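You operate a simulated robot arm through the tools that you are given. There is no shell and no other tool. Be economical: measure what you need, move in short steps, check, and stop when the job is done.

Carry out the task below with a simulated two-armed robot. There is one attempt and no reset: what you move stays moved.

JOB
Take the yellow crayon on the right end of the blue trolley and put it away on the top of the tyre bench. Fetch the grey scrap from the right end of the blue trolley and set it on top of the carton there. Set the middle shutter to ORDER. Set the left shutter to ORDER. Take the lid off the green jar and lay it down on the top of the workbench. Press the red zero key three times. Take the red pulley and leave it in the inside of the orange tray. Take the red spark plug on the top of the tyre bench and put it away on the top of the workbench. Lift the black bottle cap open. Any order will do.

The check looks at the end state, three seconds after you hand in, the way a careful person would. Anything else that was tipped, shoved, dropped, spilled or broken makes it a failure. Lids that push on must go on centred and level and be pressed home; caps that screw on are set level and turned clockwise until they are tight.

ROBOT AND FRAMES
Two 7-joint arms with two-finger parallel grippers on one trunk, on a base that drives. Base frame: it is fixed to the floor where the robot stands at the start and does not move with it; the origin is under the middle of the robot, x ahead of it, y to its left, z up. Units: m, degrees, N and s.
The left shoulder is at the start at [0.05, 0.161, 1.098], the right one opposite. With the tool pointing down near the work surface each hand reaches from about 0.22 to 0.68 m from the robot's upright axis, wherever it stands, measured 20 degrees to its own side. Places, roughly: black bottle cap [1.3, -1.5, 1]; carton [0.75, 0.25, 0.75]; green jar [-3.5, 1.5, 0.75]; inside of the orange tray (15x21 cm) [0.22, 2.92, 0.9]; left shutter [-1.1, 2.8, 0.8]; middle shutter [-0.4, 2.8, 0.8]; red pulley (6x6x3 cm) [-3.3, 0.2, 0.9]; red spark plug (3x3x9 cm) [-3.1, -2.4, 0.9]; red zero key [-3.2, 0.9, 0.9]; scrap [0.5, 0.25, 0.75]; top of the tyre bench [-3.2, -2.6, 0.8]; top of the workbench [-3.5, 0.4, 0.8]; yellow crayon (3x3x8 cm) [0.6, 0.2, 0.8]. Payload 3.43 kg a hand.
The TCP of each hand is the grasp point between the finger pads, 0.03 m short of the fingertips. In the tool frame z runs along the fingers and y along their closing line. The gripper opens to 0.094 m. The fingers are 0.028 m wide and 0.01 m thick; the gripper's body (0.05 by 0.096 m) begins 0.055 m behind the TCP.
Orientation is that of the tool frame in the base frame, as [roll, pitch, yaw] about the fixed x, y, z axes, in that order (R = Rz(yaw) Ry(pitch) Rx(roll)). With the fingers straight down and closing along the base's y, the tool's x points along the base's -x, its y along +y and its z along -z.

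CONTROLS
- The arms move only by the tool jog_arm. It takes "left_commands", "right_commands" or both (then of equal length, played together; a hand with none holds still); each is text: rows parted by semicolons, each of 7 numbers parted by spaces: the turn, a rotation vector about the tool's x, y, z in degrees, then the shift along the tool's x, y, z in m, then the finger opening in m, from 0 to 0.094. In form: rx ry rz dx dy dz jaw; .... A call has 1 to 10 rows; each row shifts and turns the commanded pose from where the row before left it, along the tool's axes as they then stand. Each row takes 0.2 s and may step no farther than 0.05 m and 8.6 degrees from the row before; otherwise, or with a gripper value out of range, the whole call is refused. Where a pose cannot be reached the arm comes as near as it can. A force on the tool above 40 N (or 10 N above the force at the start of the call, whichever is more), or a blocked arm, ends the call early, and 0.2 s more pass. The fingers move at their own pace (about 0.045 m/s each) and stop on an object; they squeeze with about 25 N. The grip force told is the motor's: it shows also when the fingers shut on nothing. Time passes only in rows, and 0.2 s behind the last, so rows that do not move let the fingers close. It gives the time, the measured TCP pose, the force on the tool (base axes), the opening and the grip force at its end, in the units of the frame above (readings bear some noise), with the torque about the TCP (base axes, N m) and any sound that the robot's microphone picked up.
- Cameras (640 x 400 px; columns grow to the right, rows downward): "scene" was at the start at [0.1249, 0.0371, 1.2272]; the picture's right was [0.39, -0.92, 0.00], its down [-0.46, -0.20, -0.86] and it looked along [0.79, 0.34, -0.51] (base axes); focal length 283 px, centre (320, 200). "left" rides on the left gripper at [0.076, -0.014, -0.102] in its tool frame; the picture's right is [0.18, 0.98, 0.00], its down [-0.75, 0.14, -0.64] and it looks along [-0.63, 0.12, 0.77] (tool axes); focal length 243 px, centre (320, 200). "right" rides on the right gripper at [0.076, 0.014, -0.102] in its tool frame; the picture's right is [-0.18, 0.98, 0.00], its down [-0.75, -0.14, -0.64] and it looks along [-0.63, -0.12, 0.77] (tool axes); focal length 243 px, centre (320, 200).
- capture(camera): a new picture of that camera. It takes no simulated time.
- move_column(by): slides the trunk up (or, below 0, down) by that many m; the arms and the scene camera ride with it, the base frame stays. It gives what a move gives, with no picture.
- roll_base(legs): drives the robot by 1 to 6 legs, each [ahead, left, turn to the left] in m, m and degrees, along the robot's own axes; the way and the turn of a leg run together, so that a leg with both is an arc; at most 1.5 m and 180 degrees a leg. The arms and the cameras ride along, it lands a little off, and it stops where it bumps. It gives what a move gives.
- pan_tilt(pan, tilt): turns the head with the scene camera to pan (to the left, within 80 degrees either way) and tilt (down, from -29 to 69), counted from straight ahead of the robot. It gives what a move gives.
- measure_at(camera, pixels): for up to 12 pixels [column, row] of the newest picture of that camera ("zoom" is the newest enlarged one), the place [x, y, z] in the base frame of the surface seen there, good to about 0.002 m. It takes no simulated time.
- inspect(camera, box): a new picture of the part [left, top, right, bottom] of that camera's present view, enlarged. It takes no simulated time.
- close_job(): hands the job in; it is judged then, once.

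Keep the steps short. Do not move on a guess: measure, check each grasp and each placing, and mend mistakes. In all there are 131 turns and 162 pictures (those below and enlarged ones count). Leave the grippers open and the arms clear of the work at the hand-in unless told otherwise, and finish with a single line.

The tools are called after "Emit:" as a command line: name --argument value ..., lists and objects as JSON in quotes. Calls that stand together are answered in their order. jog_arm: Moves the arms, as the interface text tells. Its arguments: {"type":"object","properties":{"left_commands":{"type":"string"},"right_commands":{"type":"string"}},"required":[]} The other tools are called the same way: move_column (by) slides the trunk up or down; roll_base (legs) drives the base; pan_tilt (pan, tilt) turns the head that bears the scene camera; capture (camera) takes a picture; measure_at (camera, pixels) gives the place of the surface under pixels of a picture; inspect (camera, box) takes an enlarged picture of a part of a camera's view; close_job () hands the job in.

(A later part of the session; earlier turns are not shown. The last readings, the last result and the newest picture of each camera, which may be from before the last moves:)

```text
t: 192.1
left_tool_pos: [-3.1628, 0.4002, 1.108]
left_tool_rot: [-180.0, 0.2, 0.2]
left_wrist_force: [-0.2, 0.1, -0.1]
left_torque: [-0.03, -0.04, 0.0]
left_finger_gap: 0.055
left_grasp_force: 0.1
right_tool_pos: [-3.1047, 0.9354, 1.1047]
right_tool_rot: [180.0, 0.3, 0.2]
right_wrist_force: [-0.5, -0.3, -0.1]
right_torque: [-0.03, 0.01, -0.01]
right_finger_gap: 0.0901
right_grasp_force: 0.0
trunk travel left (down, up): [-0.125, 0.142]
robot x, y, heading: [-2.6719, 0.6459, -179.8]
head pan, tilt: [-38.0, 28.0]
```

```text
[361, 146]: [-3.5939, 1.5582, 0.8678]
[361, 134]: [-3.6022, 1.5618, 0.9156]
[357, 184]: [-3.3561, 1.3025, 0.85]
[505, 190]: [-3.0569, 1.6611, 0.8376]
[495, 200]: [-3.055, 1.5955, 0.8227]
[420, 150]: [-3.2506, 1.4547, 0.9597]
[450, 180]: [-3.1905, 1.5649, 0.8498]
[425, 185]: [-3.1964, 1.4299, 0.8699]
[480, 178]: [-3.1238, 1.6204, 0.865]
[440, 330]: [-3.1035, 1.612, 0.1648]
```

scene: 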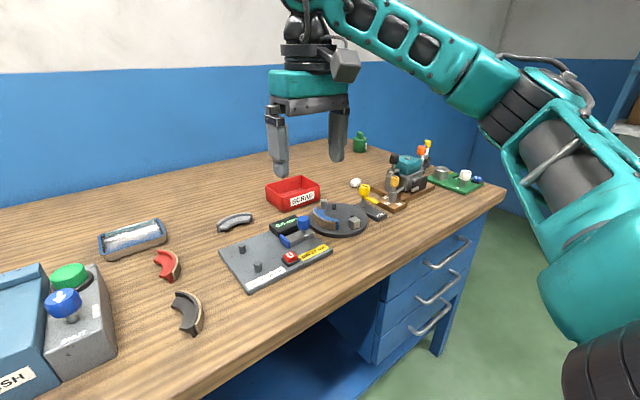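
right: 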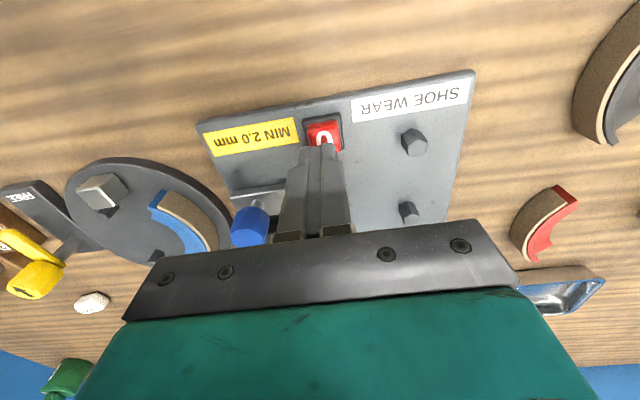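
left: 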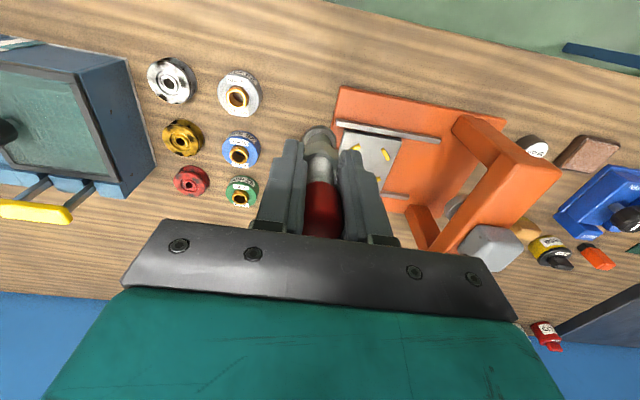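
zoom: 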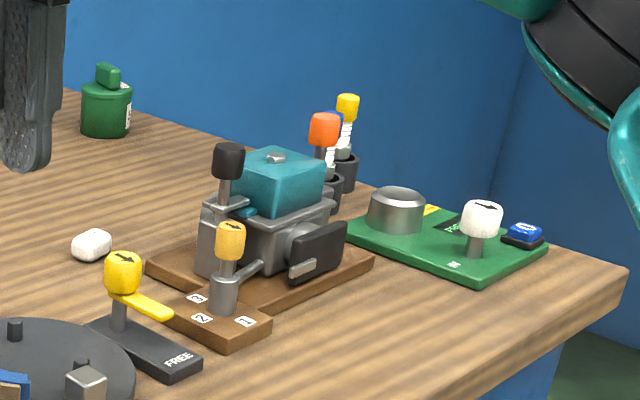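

Jar at (−3.60, 1.56); bench end y≈1.66. I'll back off and roll right to y≈1.65 to see the space at the bench end.

Emit:
roll_base --legs '[[-0.35, 0, 0], [0, -1.0, 0]]'

Emit:
pan_tilt --pan -45 --tilt 25

Emit:
capture --camera "scene"

Emit:
pan_tilt --pan -5 --tilt 30

Emit:
inspect --camera "scene" --box '[0, 0, 640, 400]'

```text
t: 203.1
left_tool_pos: [-2.812, 1.42, 1.108]
left_tool_rot: [-179.9, 0.2, -0.9]
left_wrist_force: [0.1, 0.1, 0.0]
left_torque: [0.01, 0.02, 0.01]
left_finger_gap: 0.0548
left_grasp_force: 0.1
right_tool_pos: [-2.7428, 1.953, 1.1044]
right_tool_rot: [180.0, 0.2, -0.8]
right_wrist_force: [-0.1, -0.3, 0.4]
right_torque: [0.0, 0.03, -0.05]
right_finger_gap: 0.0899
right_grasp_force: 0.0
trunk travel left (down, up): [-0.125, 0.142]
robot x, y, heading: [-2.3144, 1.6586, 179.1]
head pan, tilt: [-38.0, 28.0]
```

```text
t: 203.8
left_tool_pos: [-2.8108, 1.4183, 1.1075]
left_tool_rot: [-180.0, 0.2, -0.9]
left_wrist_force: [-0.5, 0.1, -0.5]
left_torque: [-0.02, -0.03, 0.0]
left_finger_gap: 0.0549
left_grasp_force: 0.2
right_tool_pos: [-2.7427, 1.9542, 1.1034]
right_tool_rot: [-180.0, 0.2, -0.8]
right_wrist_force: [-0.1, 0.6, 0.0]
right_torque: [-0.02, 0.02, 0.0]
right_finger_gap: 0.0901
right_grasp_force: 0.0
trunk travel left (down, up): [-0.125, 0.142]
robot x, y, heading: [-2.3183, 1.6596, 178.9]
head pan, tilt: [-45.0, 25.0]
```

```text
85 pictures are left
```

scene: 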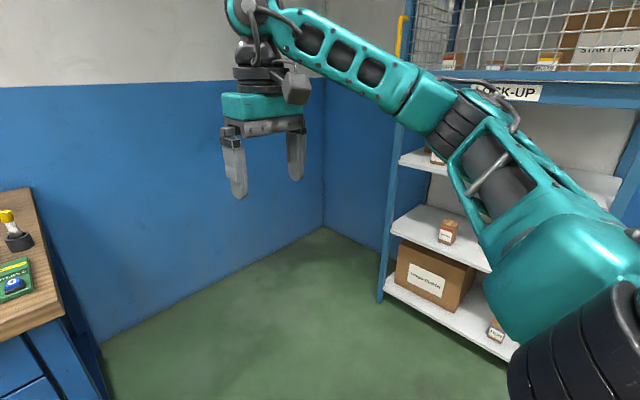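

```text
t: 204.9
left_tool_pos: [-2.8121, 1.4205, 1.1085]
left_tool_rot: [180.0, 0.2, -0.9]
left_wrist_force: [-0.9, 0.0, -0.7]
left_torque: [0.0, -0.03, 0.01]
left_finger_gap: 0.0549
left_grasp_force: 0.0
right_tool_pos: [-2.7423, 1.9531, 1.105]
right_tool_rot: [180.0, 0.3, -0.8]
right_wrist_force: [0.9, -1.1, 0.0]
right_torque: [-0.01, -0.01, -0.01]
right_finger_gap: 0.0901
right_grasp_force: 0.1
trunk travel left (down, up): [-0.125, 0.142]
robot x, y, heading: [-2.3168, 1.658, 178.8]
head pan, tilt: [-5.0, 30.0]
```

```text
1.00 times, centred on (320, 200) of scene (not enlarged: the box is as wide or as high as the picture)
```

zoom: 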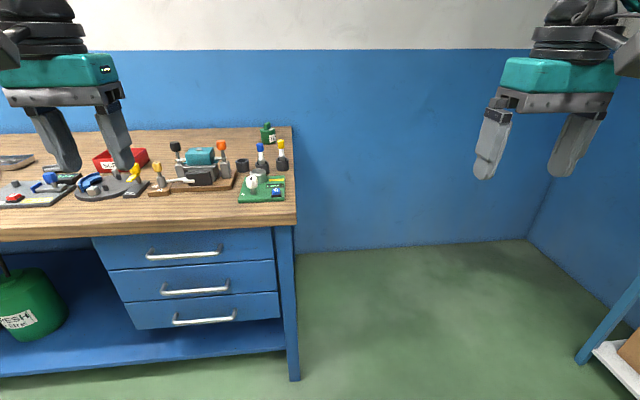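

Emit:
measure_at --camera "scene" --pixels '[[378, 298], [380, 200], [323, 228], [105, 345], [430, 365], [395, 100], [500, 150], [500, 90]]'

Emit:
measure_at --camera "zoom" --pixels '[[268, 138], [268, 125], [293, 150], [297, 215], [280, 145], [250, 145], [283, 150], [500, 90]]'

```text
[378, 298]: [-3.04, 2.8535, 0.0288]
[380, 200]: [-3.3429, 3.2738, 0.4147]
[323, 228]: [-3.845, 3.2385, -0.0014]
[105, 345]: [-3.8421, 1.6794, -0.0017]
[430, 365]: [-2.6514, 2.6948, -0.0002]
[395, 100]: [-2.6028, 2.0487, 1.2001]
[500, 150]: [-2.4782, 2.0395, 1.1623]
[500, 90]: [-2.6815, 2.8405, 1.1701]
```

```text
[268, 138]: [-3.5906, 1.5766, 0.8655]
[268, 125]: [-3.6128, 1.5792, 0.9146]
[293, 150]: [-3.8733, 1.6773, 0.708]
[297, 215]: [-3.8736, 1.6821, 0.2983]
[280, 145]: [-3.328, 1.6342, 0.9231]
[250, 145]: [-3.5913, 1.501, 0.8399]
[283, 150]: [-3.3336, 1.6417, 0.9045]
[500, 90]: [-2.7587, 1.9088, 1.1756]
```

Space at the bench end is free (shelf starts y≈2.85). Turn left to face −y here, back up to y≈2.12 and roll right to x≈−3.35.

Emit:
roll_base --legs '[[0, 0, 91.2], [-0.46, 0, 0], [0, -1.03, 0]]'

Emit:
pan_tilt --pan -15 --tilt 40

Emit:
capture --camera "scene"

Emit:
capture --camera "right"

```text
t: 220.4
left_tool_pos: [-3.0771, 1.6077, 1.1073]
left_tool_rot: [179.9, 0.2, 92.0]
left_wrist_force: [-0.3, -0.2, -0.2]
left_torque: [-0.01, 0.0, 0.0]
left_finger_gap: 0.055
left_grasp_force: 0.0
right_tool_pos: [-3.614, 1.6501, 1.1053]
right_tool_rot: [-180.0, 0.2, 92.0]
right_wrist_force: [-0.4, -0.5, -0.7]
right_torque: [-0.02, -0.01, 0.04]
right_finger_gap: 0.09
right_grasp_force: 0.1
trunk travel left (down, up): [-0.125, 0.142]
robot x, y, heading: [-3.3434, 2.0941, -88.0]
head pan, tilt: [-5.0, 30.0]
```

```text
t: 221.1
left_tool_pos: [-3.0782, 1.6068, 1.1084]
left_tool_rot: [179.9, 0.2, 91.9]
left_wrist_force: [0.6, 0.0, -0.2]
left_torque: [0.0, -0.01, 0.0]
left_finger_gap: 0.0551
left_grasp_force: 0.1
right_tool_pos: [-3.6145, 1.6502, 1.1059]
right_tool_rot: [-180.0, 0.1, 91.9]
right_wrist_force: [0.7, -0.2, 0.0]
right_torque: [-0.01, 0.03, 0.01]
right_finger_gap: 0.0899
right_grasp_force: 0.0
trunk travel left (down, up): [-0.125, 0.142]
robot x, y, heading: [-3.3434, 2.0916, -88.2]
head pan, tilt: [-15.0, 40.0]
```

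```text
83 pictures are left
```

scene: 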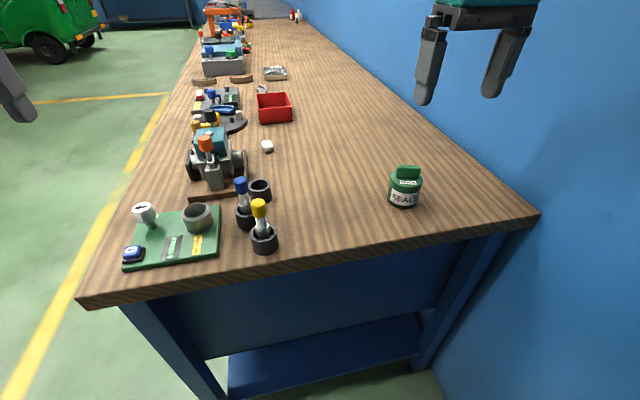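

```text
82 pictures are left
```

right: 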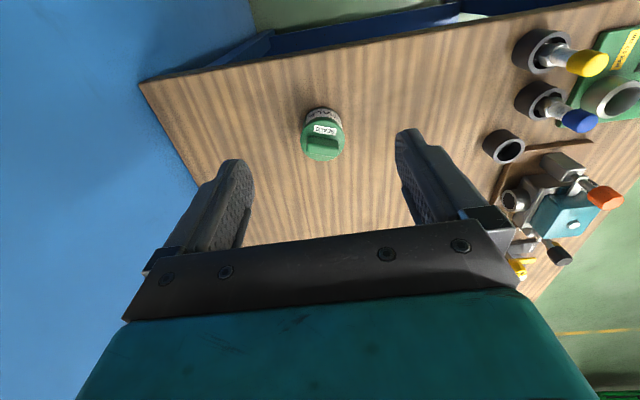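

Emit:
inspect --camera "scene" --box '[370, 155, 440, 215]'

Emit:
measure_at --camera "right" --pixels '[[322, 140], [308, 141], [336, 141], [322, 130], [322, 148], [322, 156], [305, 132], [340, 128], [380, 130], [330, 170]]'

```text
6.67 times, centred on (405, 185) of scene
```

zoom: 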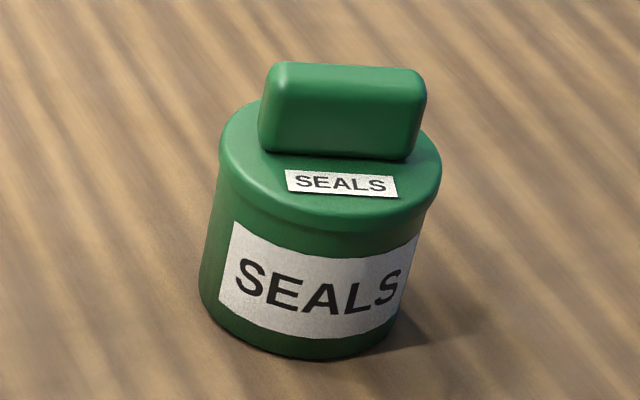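

```text
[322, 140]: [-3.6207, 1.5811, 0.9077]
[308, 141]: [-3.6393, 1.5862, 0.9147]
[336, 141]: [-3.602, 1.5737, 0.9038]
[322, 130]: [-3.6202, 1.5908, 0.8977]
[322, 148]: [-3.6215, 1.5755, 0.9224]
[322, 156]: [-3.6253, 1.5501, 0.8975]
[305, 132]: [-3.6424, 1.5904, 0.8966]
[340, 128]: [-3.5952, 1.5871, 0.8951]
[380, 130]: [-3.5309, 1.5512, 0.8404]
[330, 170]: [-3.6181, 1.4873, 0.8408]
```

The lid has a bar grip. Measure the bar ends and lid for the grasp.

Emit:
measure_at --camera "zoom" --pixels '[[275, 72], [415, 78], [345, 75], [268, 140], [412, 150], [340, 150], [235, 140], [430, 165], [330, 205], [345, 68]]'

```text
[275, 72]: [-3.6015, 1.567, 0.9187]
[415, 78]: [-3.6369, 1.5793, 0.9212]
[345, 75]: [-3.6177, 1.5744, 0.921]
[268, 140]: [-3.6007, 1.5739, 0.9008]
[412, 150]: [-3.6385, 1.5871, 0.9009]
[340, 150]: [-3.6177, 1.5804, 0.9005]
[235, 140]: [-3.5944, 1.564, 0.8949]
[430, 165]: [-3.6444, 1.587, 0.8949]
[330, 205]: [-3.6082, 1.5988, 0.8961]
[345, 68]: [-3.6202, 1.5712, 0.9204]
```

Bar runs at about −19° with centre (−3.620, 1.573). Move above it and turn the hand 21° to close along the bar's length.

Emit:
jog_arm --right_commands "0 0 0 -0.0384 -0.0041 0.02 0.09;0 0 0 -0.0384 -0.0041 0.02 0.09;0 0 7.1 0 0 0.02 0.08;0 0 7.1 0 0 0.02 0.075;0 0 7.1 0 0 0.02 0.07;0 0 0 0 0 0 0.07"

Emit:
capture --camera "right"

```text
t: 222.5
left_tool_pos: [-3.0779, 1.6068, 1.1082]
left_tool_rot: [-180.0, 0.2, 91.8]
left_wrist_force: [-0.2, -0.3, -0.4]
left_torque: [0.0, 0.01, 0.03]
left_finger_gap: 0.0552
left_grasp_force: 0.2
right_tool_pos: [-3.6199, 1.5742, 1.0043]
right_tool_rot: [179.9, 0.2, 70.6]
right_wrist_force: [0.1, -0.1, -1.2]
right_torque: [0.01, -0.02, 0.0]
right_finger_gap: 0.0699
right_grasp_force: 0.2
trunk travel left (down, up): [-0.125, 0.142]
robot x, y, heading: [-3.3419, 2.0934, -88.2]
head pan, tilt: [-15.0, 40.0]
```

```text
80 pictures are left
```

right: 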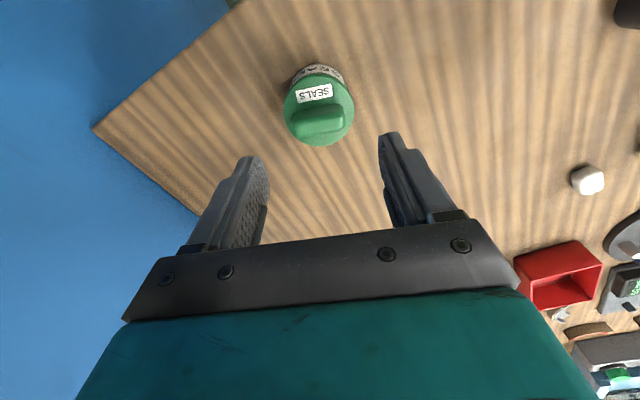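

Aligned with the bar. Descend to TCP z≈0.931 (tips just above the lid plate).

Emit:
jog_arm --right_commands "0 0 0 0 0 0.03 0.07;0 0 0 0 0 0.03 0.07;0 0 0 0 0 0.012 0.07;0 0 0 0 0 0 0.07"

Emit:
capture --camera "right"

Emit:
inspect --camera "scene" --box '[350, 135, 450, 215]'

```text
t: 223.5
left_tool_pos: [-3.0763, 1.6081, 1.1089]
left_tool_rot: [-180.0, 0.2, 91.9]
left_wrist_force: [-0.1, 0.4, 0.6]
left_torque: [0.02, 0.02, -0.05]
left_finger_gap: 0.055
left_grasp_force: 0.1
right_tool_pos: [-3.6179, 1.5714, 0.9349]
right_tool_rot: [179.9, 0.1, 70.8]
right_wrist_force: [-0.9, -0.8, 1.3]
right_torque: [-0.02, -0.03, -0.02]
right_finger_gap: 0.0701
right_grasp_force: 0.0
trunk travel left (down, up): [-0.125, 0.142]
robot x, y, heading: [-3.3405, 2.0939, -87.9]
head pan, tilt: [-15.0, 40.0]
```

```text
79 pictures are left
```

right: 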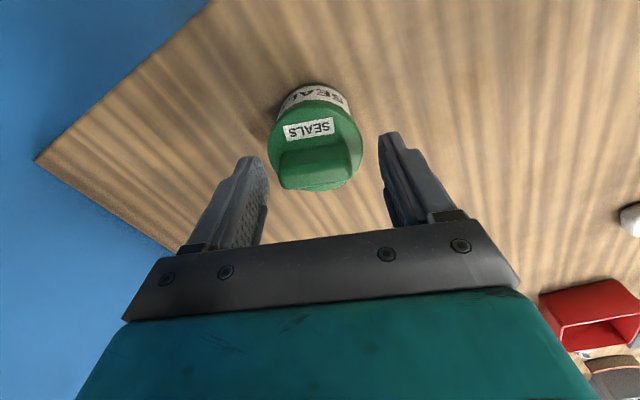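

```text
5.00 times, centred on (400, 175) of scene
```

zoom: 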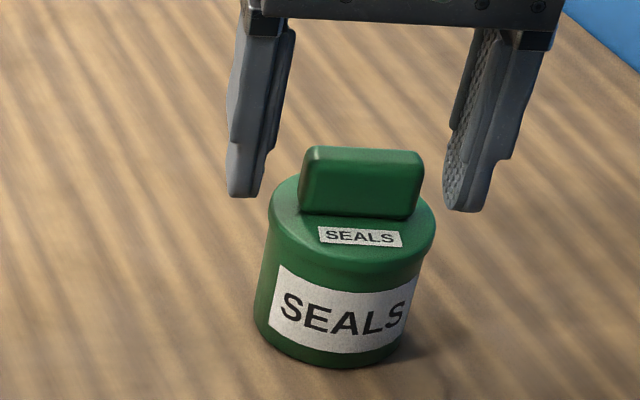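

Lower 4 mm and close on the bar.

Emit:
jog_arm --right_commands "0 0 0 0 0 0.004 0.07;0 0 0 0 0 0 0.04;0 0 0 0 0 0 0.02;0 0 0 0 0 0 0.02;0 0 0 0 0 0 0.02;0 0 0 0 0 0 0.02"

Emit:
inspect --camera "scene" --box '[350, 135, 450, 215]'

```text
t: 224.9
left_tool_pos: [-3.0775, 1.6076, 1.1079]
left_tool_rot: [-180.0, 0.3, 91.9]
left_wrist_force: [0.0, -0.5, -0.3]
left_torque: [0.0, 0.0, -0.02]
left_finger_gap: 0.0551
left_grasp_force: 0.0
right_tool_pos: [-3.6191, 1.5725, 0.9292]
right_tool_rot: [179.9, 0.1, 70.7]
right_wrist_force: [-0.3, -0.3, -0.5]
right_torque: [-0.01, 0.0, -0.02]
right_finger_gap: 0.0428
right_grasp_force: 25.2
trunk travel left (down, up): [-0.125, 0.142]
robot x, y, heading: [-3.3416, 2.0962, -88.2]
head pan, tilt: [-15.0, 40.0]
heard: snap
```

```text
5.00 times, centred on (400, 175) of scene
```

zoom: 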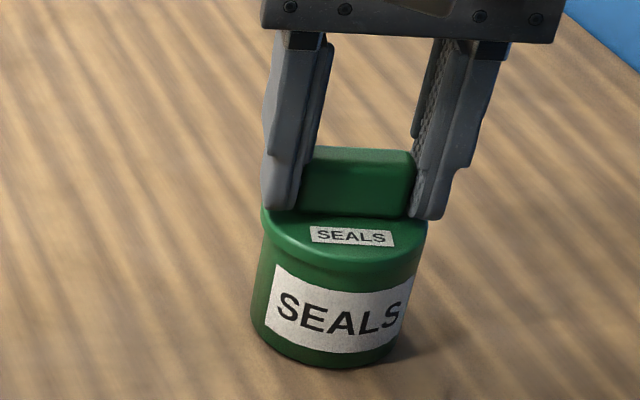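

Gripped (gap 0.043), a snap was heard. Lift 1.5 cm and see whether the lid comes off or the jar follows.

Emit:
jog_arm --right_commands "0 0 0 0 0 -0.005 0.02;0 0 0 0 0 -0.005 0.02;0 0 0 0 0 -0.005 0.02;0 0 0 0 0 0 0.02"

Emit:
inspect --camera "scene" --box '[350, 135, 450, 215]'

```text
t: 225.9
left_tool_pos: [-3.0774, 1.6079, 1.1074]
left_tool_rot: [180.0, 0.2, 91.9]
left_wrist_force: [0.6, 0.2, 0.2]
left_torque: [0.01, -0.03, -0.03]
left_finger_gap: 0.055
left_grasp_force: 0.1
right_tool_pos: [-3.6195, 1.5721, 0.9447]
right_tool_rot: [179.9, 0.2, 70.7]
right_wrist_force: [-0.5, -0.6, 0.3]
right_torque: [0.0, -0.06, 0.01]
right_finger_gap: 0.0428
right_grasp_force: 24.9
trunk travel left (down, up): [-0.125, 0.142]
robot x, y, heading: [-3.3405, 2.0945, -88.1]
head pan, tilt: [-15.0, 40.0]
```

```text
5.00 times, centred on (400, 175) of scene
```

zoom: 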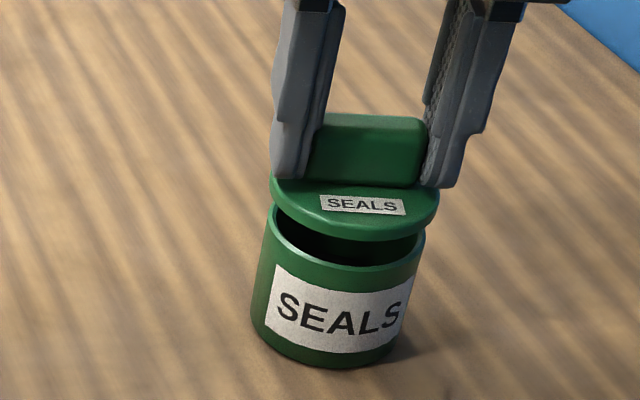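

The lid is off, jar stayed. Raise 6 cm, roll the base 0.14 left (+x) so the hand comes over free wood at (−3.48, 1.57).

Emit:
jog_arm --right_commands "0 0 0 0 0 -0.03 0.02;0 0 0 0 0 -0.03 0.02;0 0 0 0 0 0 0.02"

Emit:
roll_base --legs '[[0, 0.13, 0]]'

Emit:
capture --camera "scene"

```text
t: 226.7
left_tool_pos: [-3.0771, 1.608, 1.1088]
left_tool_rot: [180.0, 0.2, 91.9]
left_wrist_force: [0.4, 0.1, -0.4]
left_torque: [0.0, -0.01, 0.01]
left_finger_gap: 0.0551
left_grasp_force: 0.1
right_tool_pos: [-3.6209, 1.573, 1.0034]
right_tool_rot: [179.9, 0.1, 70.7]
right_wrist_force: [0.5, 0.2, -0.4]
right_torque: [0.03, 0.0, -0.03]
right_finger_gap: 0.0429
right_grasp_force: 25.6
trunk travel left (down, up): [-0.125, 0.142]
robot x, y, heading: [-3.3385, 2.0912, -88.0]
head pan, tilt: [-15.0, 40.0]
```

```text
t: 228.5
left_tool_pos: [-2.9444, 1.6141, 1.1093]
left_tool_rot: [-179.9, 0.3, 92.2]
left_wrist_force: [0.0, 0.1, -1.0]
left_torque: [0.01, -0.01, 0.0]
left_finger_gap: 0.0547
left_grasp_force: 0.1
right_tool_pos: [-3.488, 1.577, 1.0026]
right_tool_rot: [179.9, 0.2, 71.0]
right_wrist_force: [-0.8, 0.2, -0.9]
right_torque: [-0.01, 0.0, -0.01]
right_finger_gap: 0.0425
right_grasp_force: 25.0
trunk travel left (down, up): [-0.125, 0.142]
robot x, y, heading: [-3.2089, 2.1, -87.7]
head pan, tilt: [-15.0, 40.0]
```

```text
75 pictures are left
```

scene: 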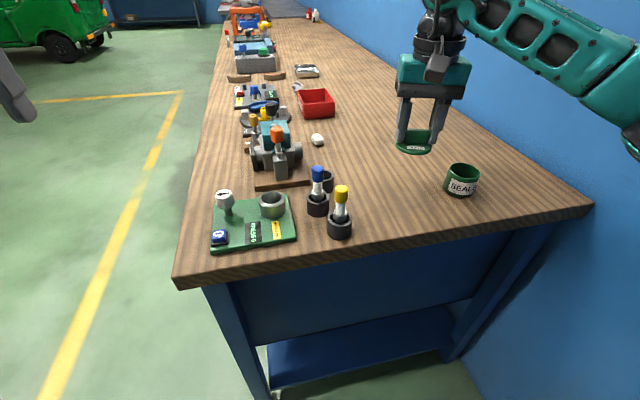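

Lower to z≈0.90, then creep to contact.

Emit:
jog_arm --right_commands "0 0 0 0 0 0.035 0.02;0 0 0 0 0 0.035 0.02;0 0 0 0 0 0.025 0.02;0 0 0 0 0 0.005 0.02;0 0 0 0 0 0 0.02"

Emit:
inspect --camera "scene" --box '[360, 100, 490, 210]'

```text
t: 229.7
left_tool_pos: [-2.9446, 1.6129, 1.1097]
left_tool_rot: [-180.0, 0.1, 92.2]
left_wrist_force: [0.6, 1.5, -0.5]
left_torque: [0.0, -0.03, -0.02]
left_finger_gap: 0.0553
left_grasp_force: 0.1
right_tool_pos: [-3.4848, 1.5769, 0.9036]
right_tool_rot: [180.0, 0.2, 71.0]
right_wrist_force: [0.0, -0.1, -0.7]
right_torque: [-0.01, 0.03, 0.03]
right_finger_gap: 0.0426
right_grasp_force: 25.2
trunk travel left (down, up): [-0.125, 0.142]
robot x, y, heading: [-3.2085, 2.0963, -87.5]
head pan, tilt: [-15.0, 40.0]
```

```text
3.64 times, centred on (425, 155) of scene
```

zoom: 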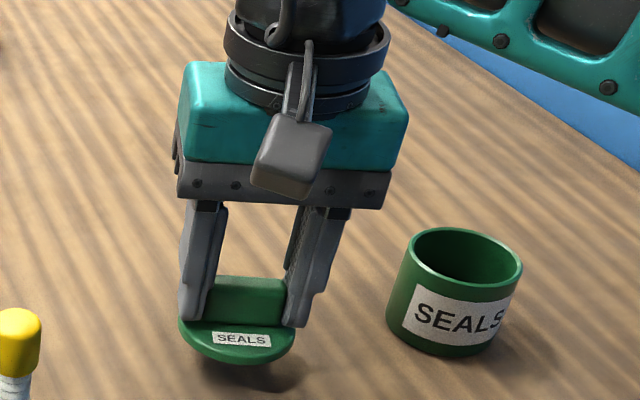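

Emit:
jog_arm --right_commands "0 0 0 0 0 0.006 0.02;0 0 0 0 0 0.005 0.02;0 0 0 0 0 0.003 0.02;0 0 0 0 0 0.003 0.02;0 0 0 0 0 0 0.02"

Emit:
inspect --camera "scene" --box '[370, 130, 470, 210]'

```text
t: 230.9
left_tool_pos: [-2.9433, 1.6135, 1.1069]
left_tool_rot: [-180.0, 0.2, 92.2]
left_wrist_force: [0.1, 0.3, 0.7]
left_torque: [-0.02, -0.02, -0.01]
left_finger_gap: 0.055
left_grasp_force: 0.1
right_tool_pos: [-3.4875, 1.577, 0.8855]
right_tool_rot: [179.9, 0.1, 70.9]
right_wrist_force: [-0.3, -0.1, -0.5]
right_torque: [0.04, 0.02, 0.0]
right_finger_gap: 0.0428
right_grasp_force: 25.6
trunk travel left (down, up): [-0.125, 0.142]
robot x, y, heading: [-3.2069, 2.0973, -87.7]
head pan, tilt: [-15.0, 40.0]
```

```text
5.00 times, centred on (420, 170) of scene
```

zoom: 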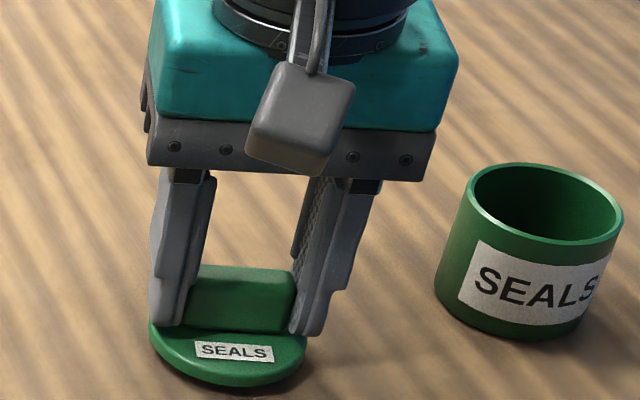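

Emit:
jog_arm --right_commands "0 0 0 0 0 0.002 0.02;0 0 0 0 0 0.002 0.02;0 0 0 0 0 0 0.02"

```text
t: 231.7
left_tool_pos: [-2.9447, 1.6141, 1.1073]
left_tool_rot: [-180.0, 0.2, 92.2]
left_wrist_force: [-0.6, -0.2, -0.4]
left_torque: [0.01, -0.03, 0.02]
left_finger_gap: 0.055
left_grasp_force: 0.1
right_tool_pos: [-3.4871, 1.5766, 0.8816]
right_tool_rot: [180.0, 0.2, 71.0]
right_wrist_force: [0.0, -0.1, 0.3]
right_torque: [-0.01, 0.03, 0.0]
right_finger_gap: 0.0428
right_grasp_force: 25.1
trunk travel left (down, up): [-0.125, 0.142]
robot x, y, heading: [-3.2115, 2.0949, -87.8]
head pan, tilt: [-15.0, 40.0]
```

Emit:
jog_arm --right_commands "0 0 0 0 0 0.0015 0.02;0 0 0 0 0 0.0015 0.02;0 0 0 0 0 0 0.02"

```text
t: 232.5
left_tool_pos: [-2.9448, 1.6139, 1.1086]
left_tool_rot: [-180.0, 0.2, 92.2]
left_wrist_force: [0.1, 0.3, 0.5]
left_torque: [0.01, 0.03, -0.02]
left_finger_gap: 0.055
left_grasp_force: 0.1
right_tool_pos: [-3.4878, 1.5773, 0.8789]
right_tool_rot: [180.0, 0.2, 71.0]
right_wrist_force: [-0.7, 0.4, 2.6]
right_torque: [-0.06, 0.08, 0.0]
right_finger_gap: 0.043
right_grasp_force: 24.4
trunk travel left (down, up): [-0.125, 0.142]
robot x, y, heading: [-3.2091, 2.0945, -87.8]
head pan, tilt: [-15.0, 40.0]
```

Light contact (2.6 N). Press 1 mm, open and rise.

Emit:
jog_arm --right_commands "0 0 0 0 0 0.0007 0.02;0 0 0 0 0 0 0.05;0 0 0 0 0 0 0.065;0 0 0 0 0 0 0.07;0 0 0 0 0 -0.03 0.07;0 0 0 0 0 -0.045 0.07;0 0 0 0 0 -0.045 0.07;0 0 0 0 0 -0.045 0.07;0 0 0 0 0 -0.045 0.07;0 0 0 0 0 0 0.07"

Emit:
inspect --camera "scene" --box '[300, 100, 500, 260]'

```text
t: 234.7
left_tool_pos: [-2.945, 1.6146, 1.1071]
left_tool_rot: [-179.9, 0.2, 92.3]
left_wrist_force: [0.2, 0.5, 1.2]
left_torque: [-0.01, -0.01, 0.0]
left_finger_gap: 0.055
left_grasp_force: 0.1
right_tool_pos: [-3.4889, 1.5768, 1.0874]
right_tool_rot: [179.9, 0.1, 70.9]
right_wrist_force: [-0.2, -0.1, 0.0]
right_torque: [-0.01, 0.0, 0.04]
right_finger_gap: 0.0696
right_grasp_force: 0.1
trunk travel left (down, up): [-0.125, 0.142]
robot x, y, heading: [-3.2096, 2.0954, -87.6]
head pan, tilt: [-15.0, 40.0]
```

```text
2.50 times, centred on (400, 180) of scene
```

zoom: 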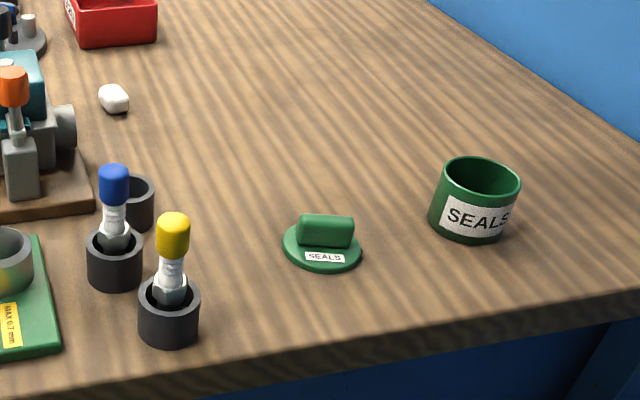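

Lid lies on the bench; jar stands. Now to the pulley: roll +x, go down along the bench, and turn to face it.

Emit:
roll_base --legs '[[0, 0.95, 0], [1.4, 0, 0], [0, 0, -92.3]]'

Emit:
jog_arm --left_commands "0 0 0 0 0 0 0.075;0 0 0 0 0 0 0.075;0 0 0 0 0 0 0.075" --right_commands "0 0 -7.1 0 0 0 0.08;0 0 -7.1 0 0 0 0.08;0 0 -7.1 0 0 0 0.08"

```text
t: 253.7
left_tool_pos: [-2.7038, 0.5113, 1.109]
left_tool_rot: [180.0, 0.2, -0.4]
left_wrist_force: [-0.4, -0.8, 0.4]
left_torque: [0.02, 0.02, 0.01]
left_finger_gap: 0.0549
left_grasp_force: 0.0
right_tool_pos: [-2.7168, 1.0555, 1.088]
right_tool_rot: [179.8, 0.1, -21.6]
right_wrist_force: [-1.0, -0.8, 0.7]
right_torque: [0.03, 0.05, -0.01]
right_finger_gap: 0.0698
right_grasp_force: 0.0
trunk travel left (down, up): [-0.125, 0.142]
robot x, y, heading: [-2.2077, 0.7541, 179.5]
head pan, tilt: [-15.0, 40.0]
```

```text
t: 254.5
left_tool_pos: [-2.7038, 0.5103, 1.1085]
left_tool_rot: [-180.0, 0.3, -0.4]
left_wrist_force: [-0.6, -0.3, 0.7]
left_torque: [-0.02, 0.0, -0.02]
left_finger_gap: 0.075
left_grasp_force: 0.0
right_tool_pos: [-2.7166, 1.0563, 1.0878]
right_tool_rot: [180.0, 0.2, -0.2]
right_wrist_force: [0.2, 1.0, -0.4]
right_torque: [-0.02, 0.01, 0.0]
right_finger_gap: 0.0799
right_grasp_force: 0.1
trunk travel left (down, up): [-0.125, 0.142]
robot x, y, heading: [-2.2079, 0.7588, 179.7]
head pan, tilt: [-15.0, 40.0]
```

Emit:
roll_base --legs '[[0.49, 0.29, 0]]'

Emit:
capture --camera "left"

```text
t: 257.8
left_tool_pos: [-3.2056, 0.2332, 1.1083]
left_tool_rot: [180.0, 0.2, -0.7]
left_wrist_force: [0.6, 0.2, 0.1]
left_torque: [0.0, 0.01, 0.02]
left_finger_gap: 0.0747
left_grasp_force: 0.1
right_tool_pos: [-3.2146, 0.7783, 1.0874]
right_tool_rot: [-179.9, 0.3, -0.6]
right_wrist_force: [-0.8, -0.2, -0.5]
right_torque: [-0.01, -0.01, 0.04]
right_finger_gap: 0.0802
right_grasp_force: 0.0
trunk travel left (down, up): [-0.125, 0.142]
robot x, y, heading: [-2.7053, 0.4729, 179.7]
head pan, tilt: [-15.0, 40.0]
```

```text
71 pictures are left
```

left: 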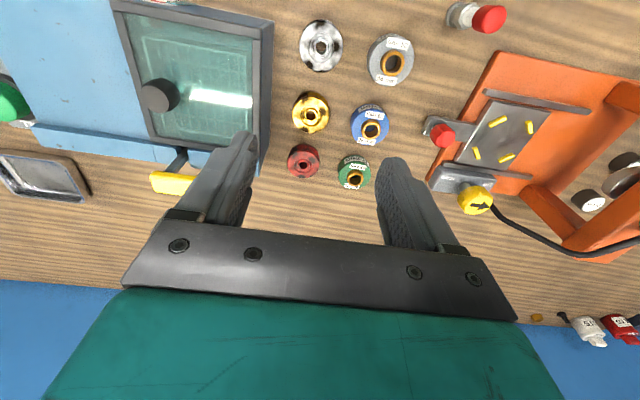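

Emit:
measure_at --camera "left" --pixels '[[303, 160], [289, 160], [318, 160], [303, 144], [303, 176], [337, 172], [306, 131], [258, 165], [185, 180], [180, 160]]'

```text
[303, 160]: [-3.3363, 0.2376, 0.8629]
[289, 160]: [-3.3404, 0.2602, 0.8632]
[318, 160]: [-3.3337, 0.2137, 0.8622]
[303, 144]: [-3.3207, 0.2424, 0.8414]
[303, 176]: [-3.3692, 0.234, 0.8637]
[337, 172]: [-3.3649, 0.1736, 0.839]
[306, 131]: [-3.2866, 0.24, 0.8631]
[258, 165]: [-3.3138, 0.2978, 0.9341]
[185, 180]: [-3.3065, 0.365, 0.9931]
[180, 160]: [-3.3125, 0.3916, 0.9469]
```

Pulley centre (−3.341, 0.237), top 0.863. Lower the column 0.06 for reach, then move over it.

Emit:
move_column --by -0.06

Emit:
jog_arm --left_commands "0 0 0 -0.034 -0.001 0.01 0.075;0 0 0 -0.034 -0.001 0.01 0.075;0 0 0 -0.034 -0.001 0.01 0.075;0 0 0 -0.034 -0.001 0.01 0.075;0 0 0 0 0 0 0.075"

Emit:
capture --camera "left"

```text
t: 258.8
left_tool_pos: [-3.2048, 0.234, 1.0483]
left_tool_rot: [179.9, 0.2, -0.7]
left_wrist_force: [0.3, -0.4, 0.8]
left_torque: [0.04, 0.01, -0.01]
left_finger_gap: 0.0752
left_grasp_force: 0.1
right_tool_pos: [-3.214, 0.7775, 1.0287]
right_tool_rot: [179.9, 0.2, -0.7]
right_wrist_force: [0.4, 0.0, 0.8]
right_torque: [0.01, 0.03, 0.0]
right_finger_gap: 0.0802
right_grasp_force: 0.1
trunk travel left (down, up): [-0.065, 0.202]
robot x, y, heading: [-2.7068, 0.4774, 179.5]
head pan, tilt: [-15.0, 40.0]
```

```text
t: 260.0
left_tool_pos: [-3.2771, 0.211, 0.9951]
left_tool_rot: [179.9, 0.3, -0.7]
left_wrist_force: [1.0, 0.1, 0.7]
left_torque: [-0.01, -0.03, 0.01]
left_finger_gap: 0.0749
left_grasp_force: 0.1
left hand out of reach, approached as far as the arm can: row 2, 3, 4
right_tool_pos: [-3.2143, 0.7765, 1.0284]
right_tool_rot: [-179.9, 0.2, -0.5]
right_wrist_force: [-0.5, 0.0, -0.1]
right_torque: [0.01, 0.03, -0.01]
right_finger_gap: 0.0799
right_grasp_force: 0.1
trunk travel left (down, up): [-0.065, 0.202]
robot x, y, heading: [-2.7119, 0.4779, 179.5]
head pan, tilt: [-15.0, 40.0]
```

```text
70 pictures are left
```

left: 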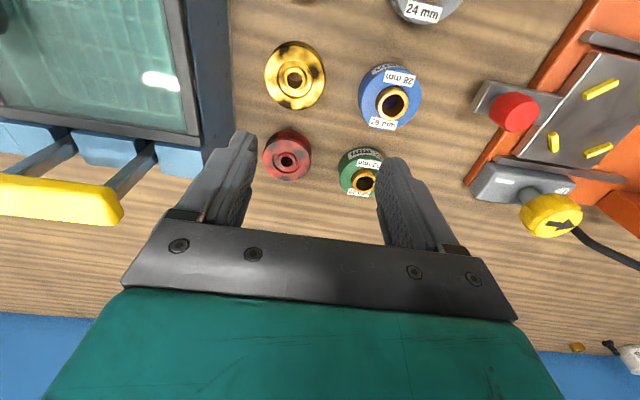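

The arm stalls high up; reach is best at low heights with the column at nominal. Restore the column, creep 0.03 ahead, and approach at lower height.

Emit:
move_column --by 0.06

Emit:
roll_base --legs '[[0.03, 0, 0]]'

Emit:
jog_arm --left_commands "0 0 0 0.02 -0.008 0.035 0.075;0 0 0 0.02 -0.008 0.035 0.075;0 0 0 0 -0.008 0.035 0.075;0 0 0 0 0 0.03 0.075;0 0 0 0 0 0 0.075"

Emit:
capture --camera "left"

```text
t: 261.0
left_tool_pos: [-3.2785, 0.2116, 1.0543]
left_tool_rot: [179.9, 0.2, -0.7]
left_wrist_force: [-0.4, 0.2, 0.4]
left_torque: [0.02, 0.02, 0.02]
left_finger_gap: 0.0753
left_grasp_force: 0.0
right_tool_pos: [-3.2153, 0.778, 1.0884]
right_tool_rot: [-180.0, 0.2, -0.6]
right_wrist_force: [0.3, 0.2, 0.6]
right_torque: [0.01, -0.01, -0.02]
right_finger_gap: 0.0801
right_grasp_force: 0.0
trunk travel left (down, up): [-0.125, 0.142]
robot x, y, heading: [-2.7101, 0.477, 179.3]
head pan, tilt: [-15.0, 40.0]
```

```text
t: 261.8
left_tool_pos: [-3.308, 0.2119, 1.0546]
left_tool_rot: [-180.0, 0.1, -0.7]
left_wrist_force: [-1.1, -0.7, -0.2]
left_torque: [-0.05, -0.04, 0.01]
left_finger_gap: 0.0749
left_grasp_force: 0.1
right_tool_pos: [-3.2447, 0.7769, 1.0867]
right_tool_rot: [-179.9, 0.0, -0.6]
right_wrist_force: [-0.2, 0.0, -0.3]
right_torque: [-0.02, 0.0, -0.02]
right_finger_gap: 0.0801
right_grasp_force: 0.0
trunk travel left (down, up): [-0.125, 0.142]
robot x, y, heading: [-2.7385, 0.4696, 179.5]
head pan, tilt: [-15.0, 40.0]
```

```text
t: 263.0
left_tool_pos: [-3.2683, 0.2338, 0.9192]
left_tool_rot: [-180.0, 0.3, -0.7]
left_wrist_force: [-0.2, -0.2, -0.1]
left_torque: [0.01, -0.01, -0.03]
left_finger_gap: 0.075
left_grasp_force: 0.0
right_tool_pos: [-3.2441, 0.7782, 1.088]
right_tool_rot: [-180.0, 0.2, -0.6]
right_wrist_force: [0.6, 0.3, 0.4]
right_torque: [0.04, 0.0, 0.02]
right_finger_gap: 0.0802
right_grasp_force: 0.0
trunk travel left (down, up): [-0.125, 0.142]
robot x, y, heading: [-2.7404, 0.475, 179.7]
head pan, tilt: [-15.0, 40.0]
```

```text
69 pictures are left
```

left: 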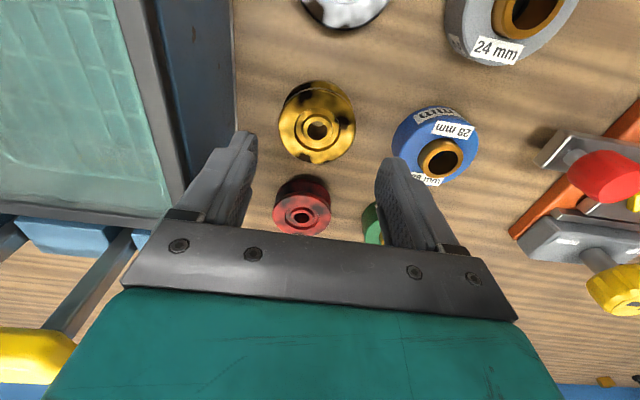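

Emit:
jog_arm --left_commands "0 0 0 -0.0243 -0.001 0 0.075;0 0 0 -0.0243 -0.001 0 0.075;0 0 0 -0.0243 -0.001 0 0.075;0 0 0 0 0 0 0.075"

Emit:
capture --camera "left"

```text
t: 264.0
left_tool_pos: [-3.2975, 0.2222, 0.9286]
left_tool_rot: [-179.9, 0.3, -0.6]
left_wrist_force: [-0.4, -0.2, 0.5]
left_torque: [-0.03, -0.02, -0.01]
left_finger_gap: 0.0752
left_grasp_force: 0.1
left hand out of reach, approached as far as the arm can: row 1, 2, 3
right_tool_pos: [-3.2449, 0.7767, 1.0891]
right_tool_rot: [-179.9, 0.2, -0.6]
right_wrist_force: [0.4, -0.7, -0.2]
right_torque: [0.01, 0.01, 0.05]
right_finger_gap: 0.0801
right_grasp_force: 0.2
trunk travel left (down, up): [-0.125, 0.142]
robot x, y, heading: [-2.7389, 0.473, 179.2]
head pan, tilt: [-15.0, 40.0]
```

```text
68 pictures are left
```

left: 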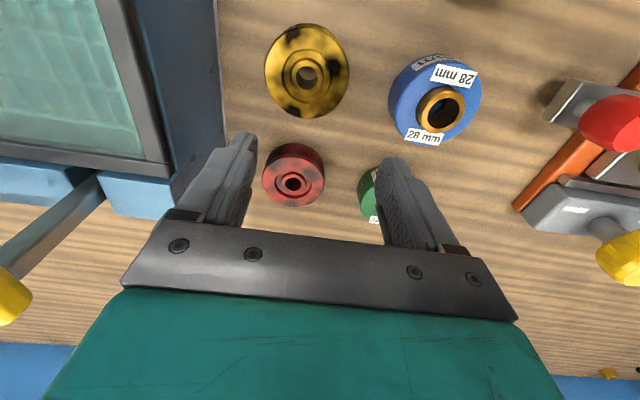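

Left arm stalls again; the right arm reached such places earlier. Raise the left hand, roll 0.46 left (−y), and use the right hand.

Emit:
jog_arm --left_commands "0 0 0 0 0 -0.045 0.075;0 0 0 0 0 -0.045 0.075;0 0 0 0.02 0 -0.045 0.075;0 0 0 0.04 0 -0.02 0.075;0 0 0 0.04 0 -0.02 0.075;0 0 0 0.03 0 0 0.075;0 0 0 0 0 0 0.075"

Emit:
roll_base --legs '[[0, 0.48, 0.5]]'

Emit:
capture --camera "right"

```text
t: 265.6
left_tool_pos: [-3.1646, 0.2204, 1.1046]
left_tool_rot: [-179.9, 0.1, -0.6]
left_wrist_force: [0.0, 0.0, 1.2]
left_torque: [-0.01, -0.04, -0.02]
left_finger_gap: 0.075
left_grasp_force: 0.0
right_tool_pos: [-3.2449, 0.7778, 1.0886]
right_tool_rot: [-179.9, 0.2, -0.6]
right_wrist_force: [-0.8, -0.2, -0.6]
right_torque: [-0.03, -0.01, -0.02]
right_finger_gap: 0.08
right_grasp_force: 0.1
trunk travel left (down, up): [-0.125, 0.142]
robot x, y, heading: [-2.7426, 0.4766, 179.6]
head pan, tilt: [-15.0, 40.0]
```

```text
t: 270.4
left_tool_pos: [-3.163, -0.2648, 1.1041]
left_tool_rot: [-180.0, 0.4, -0.1]
left_wrist_force: [0.0, -0.4, 0.3]
left_torque: [0.02, 0.02, 0.03]
left_finger_gap: 0.0751
left_grasp_force: 0.2
right_tool_pos: [-3.2502, 0.2917, 1.088]
right_tool_rot: [179.9, 0.2, 0.0]
right_wrist_force: [-0.4, 0.2, 0.3]
right_torque: [-0.01, -0.03, 0.0]
right_finger_gap: 0.0797
right_grasp_force: 0.0
trunk travel left (down, up): [-0.125, 0.142]
robot x, y, heading: [-2.7465, -0.0038, -180.0]
head pan, tilt: [-15.0, 40.0]
```

```text
67 pictures are left
```

right: 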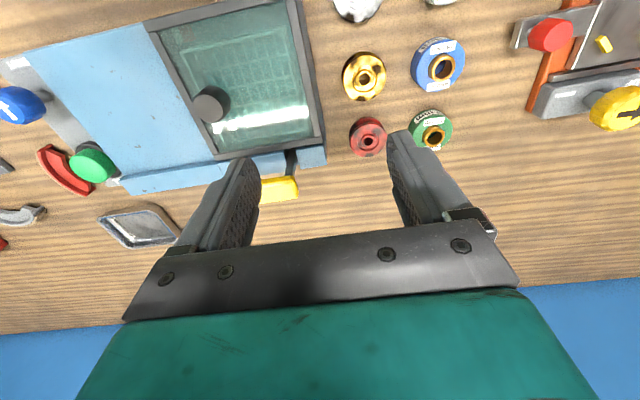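

Shift over to y≈0.237, then descend to z≈0.92 (above the gold pulley), then extend.

Emit:
jog_arm --right_commands "0 0 0 0 0.0275 0 0.075;0 0 0 0 0.0275 0 0.075;0 0 0 0 0 0.042 0.075;0 0 0 0 0 0.042 0.075;0 0 0 0 0 0.042 0.075;0 0 0 0 0 0.042 0.075;0 0 0 -0.045 0 0 0.075;0 0 0 -0.045 0 0 0.075;0 0 0 0 0 0 0.075"

Emit:
capture --camera "right"

```text
t: 272.4
left_tool_pos: [-3.164, -0.2639, 1.1042]
left_tool_rot: [180.0, 0.3, -0.1]
left_wrist_force: [-0.3, -0.2, 0.3]
left_torque: [0.02, 0.02, -0.05]
left_finger_gap: 0.0752
left_grasp_force: 0.1
right_tool_pos: [-3.3391, 0.2349, 0.9205]
right_tool_rot: [180.0, 0.2, 0.0]
right_wrist_force: [0.1, -0.2, 0.1]
right_torque: [0.01, 0.01, 0.0]
right_finger_gap: 0.075
right_grasp_force: 0.1
trunk travel left (down, up): [-0.125, 0.142]
robot x, y, heading: [-2.737, -0.0107, -179.8]
head pan, tilt: [-15.0, 40.0]
```

```text
66 pictures are left
```

right: 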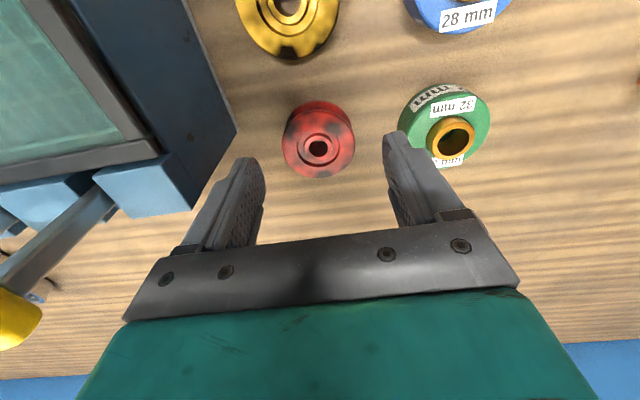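

Emit:
measure_at --camera "right" --pixels '[[284, 148], [354, 145], [320, 176], [318, 125], [318, 103], [402, 118], [235, 130], [195, 205]]'

```text
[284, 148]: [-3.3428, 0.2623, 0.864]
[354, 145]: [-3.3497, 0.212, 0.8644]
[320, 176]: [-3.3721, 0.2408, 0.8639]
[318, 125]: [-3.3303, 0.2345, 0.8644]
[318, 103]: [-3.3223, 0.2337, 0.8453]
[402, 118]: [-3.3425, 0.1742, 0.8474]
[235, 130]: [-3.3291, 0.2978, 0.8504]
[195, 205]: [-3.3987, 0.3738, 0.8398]
```

Centre (−3.346, 0.237). Adjust, descend to z≈0.873, close.

Emit:
jog_arm --right_commands "0 0 0 -0.006 -0.002 0 0.07;0 0 0 0 0 0.02 0.07;0 0 0 0 0 0.018 0.07;0 0 0 0 0 0.009 0.07;0 0 0 0 0 0 0.07"

Emit:
capture --camera "right"

```text
t: 273.6
left_tool_pos: [-3.1632, -0.2656, 1.1045]
left_tool_rot: [180.0, 0.3, -0.2]
left_wrist_force: [-0.3, 0.3, -0.6]
left_torque: [0.0, -0.02, -0.03]
left_finger_gap: 0.075
left_grasp_force: 0.0
right_tool_pos: [-3.3464, 0.236, 0.8727]
right_tool_rot: [180.0, 0.1, -0.1]
right_wrist_force: [0.7, -0.3, 0.1]
right_torque: [0.04, 0.02, 0.02]
right_finger_gap: 0.07
right_grasp_force: 0.0
trunk travel left (down, up): [-0.125, 0.142]
robot x, y, heading: [-2.7425, -0.0048, -180.0]
head pan, tilt: [-15.0, 40.0]
```

```text
65 pictures are left
```

right: 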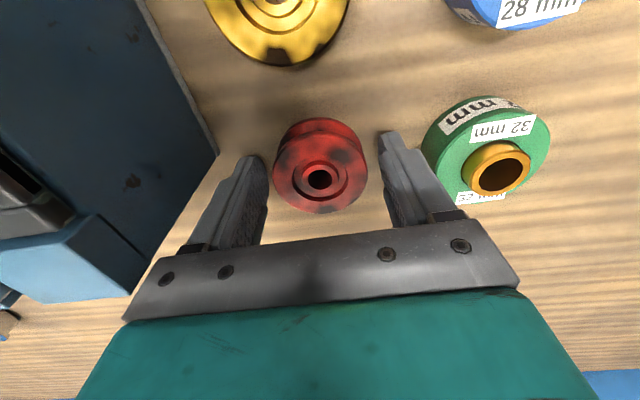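

Pulley is between the fingers. Close, lift straight up.

Emit:
jog_arm --right_commands "0 0 0 0 0 0 0.03;0 0 0 0 0 0 0.03;0 0 0 0 0 0 0.03;0 0 0 0 0 -0.02 0.03;0 0 0 0 0 -0.045 0.03;0 0 0 0 0 -0.045 0.03;0 0 0 0 0 -0.045 0.03;0 0 0 0.03 0 -0.03 0.03;0 0 0 0.045 0 -0.01 0.03;0 0 0 0 0 0 0.03"

Emit:
capture --camera "right"

```text
t: 275.8
left_tool_pos: [-3.1641, -0.2655, 1.1041]
left_tool_rot: [-179.9, 0.2, -0.2]
left_wrist_force: [-0.3, -0.3, -0.9]
left_torque: [0.02, -0.03, -0.02]
left_finger_gap: 0.0753
left_grasp_force: 0.0
right_tool_pos: [-3.2706, 0.2387, 1.0682]
right_tool_rot: [-179.9, 0.1, 0.1]
right_wrist_force: [0.0, 0.3, 0.2]
right_torque: [0.0, -0.03, 0.0]
right_finger_gap: 0.0531
right_grasp_force: 24.4
trunk travel left (down, up): [-0.125, 0.142]
robot x, y, heading: [-2.7438, -0.0063, -180.2]
head pan, tilt: [-15.0, 40.0]
```

```text
64 pictures are left
```

right: 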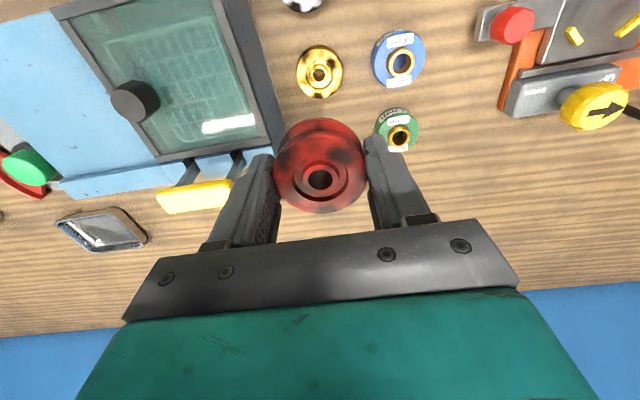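

Pulley held. Back off, turn right to face +y, drive to y≈1.4 and look at the counter with the shutters.

Emit:
roll_base --legs '[[-0.5, 0, 0], [0, 0, -90], [1.4, 0, 0]]'

Emit:
pan_tilt --pan -40 --tilt 20

Emit:
capture --camera "scene"

Emit:
pan_tilt --pan 0 --tilt 20

Emit:
inspect --camera "scene" --box '[0, 0, 640, 400]'

```text
t: 289.1
left_tool_pos: [-2.5169, 1.8183, 1.1032]
left_tool_rot: [-180.0, 0.2, -89.8]
left_wrist_force: [0.4, 0.6, -0.3]
left_torque: [-0.03, -0.01, 0.01]
left_finger_gap: 0.0749
left_grasp_force: 0.1
right_tool_pos: [-2.0138, 1.9273, 1.0683]
right_tool_rot: [180.0, 0.2, -89.6]
right_wrist_force: [0.7, 0.1, -0.3]
right_torque: [0.01, -0.02, -0.03]
right_finger_gap: 0.0528
right_grasp_force: 25.2
trunk travel left (down, up): [-0.125, 0.142]
robot x, y, heading: [-2.2566, 1.3959, 90.4]
head pan, tilt: [-15.0, 40.0]
```

```text
t: 290.0
left_tool_pos: [-2.5174, 1.818, 1.1041]
left_tool_rot: [-180.0, 0.3, -89.7]
left_wrist_force: [0.2, -0.1, 0.0]
left_torque: [0.03, 0.0, 0.0]
left_finger_gap: 0.0752
left_grasp_force: 0.2
right_tool_pos: [-2.014, 1.9268, 1.0678]
right_tool_rot: [-179.9, 0.1, -89.7]
right_wrist_force: [-0.8, -0.1, -1.7]
right_torque: [-0.02, -0.02, -0.02]
right_finger_gap: 0.0525
right_grasp_force: 24.9
trunk travel left (down, up): [-0.125, 0.142]
robot x, y, heading: [-2.2554, 1.3977, 90.2]
head pan, tilt: [-40.0, 20.0]
```

```text
63 pictures are left
```

scene: 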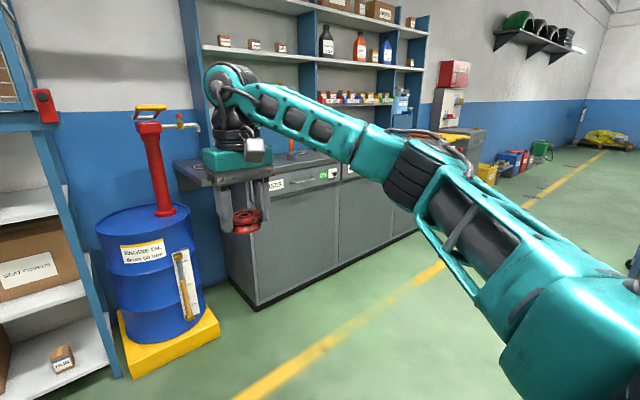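

```text
t: 291.1
left_tool_pos: [-2.5175, 1.819, 1.1054]
left_tool_rot: [180.0, 0.4, -89.9]
left_wrist_force: [0.7, 0.9, 0.1]
left_torque: [0.0, 0.01, 0.01]
left_finger_gap: 0.0751
left_grasp_force: 0.1
right_tool_pos: [-2.0157, 1.9265, 1.0672]
right_tool_rot: [179.9, 0.2, -89.7]
right_wrist_force: [0.1, 0.4, -0.2]
right_torque: [0.02, -0.01, 0.01]
right_finger_gap: 0.0531
right_grasp_force: 24.8
trunk travel left (down, up): [-0.125, 0.142]
robot x, y, heading: [-2.257, 1.3952, 90.1]
head pan, tilt: [0.0, 20.0]
```

```text
1.00 times, centred on (320, 200) of scene (not enlarged: the box is as wide or as high as the picture)
```

zoom: 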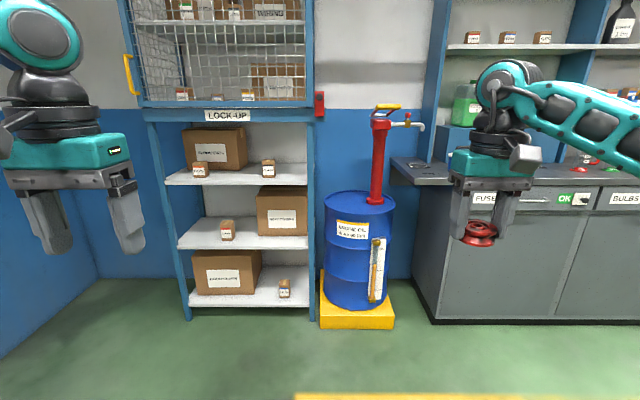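

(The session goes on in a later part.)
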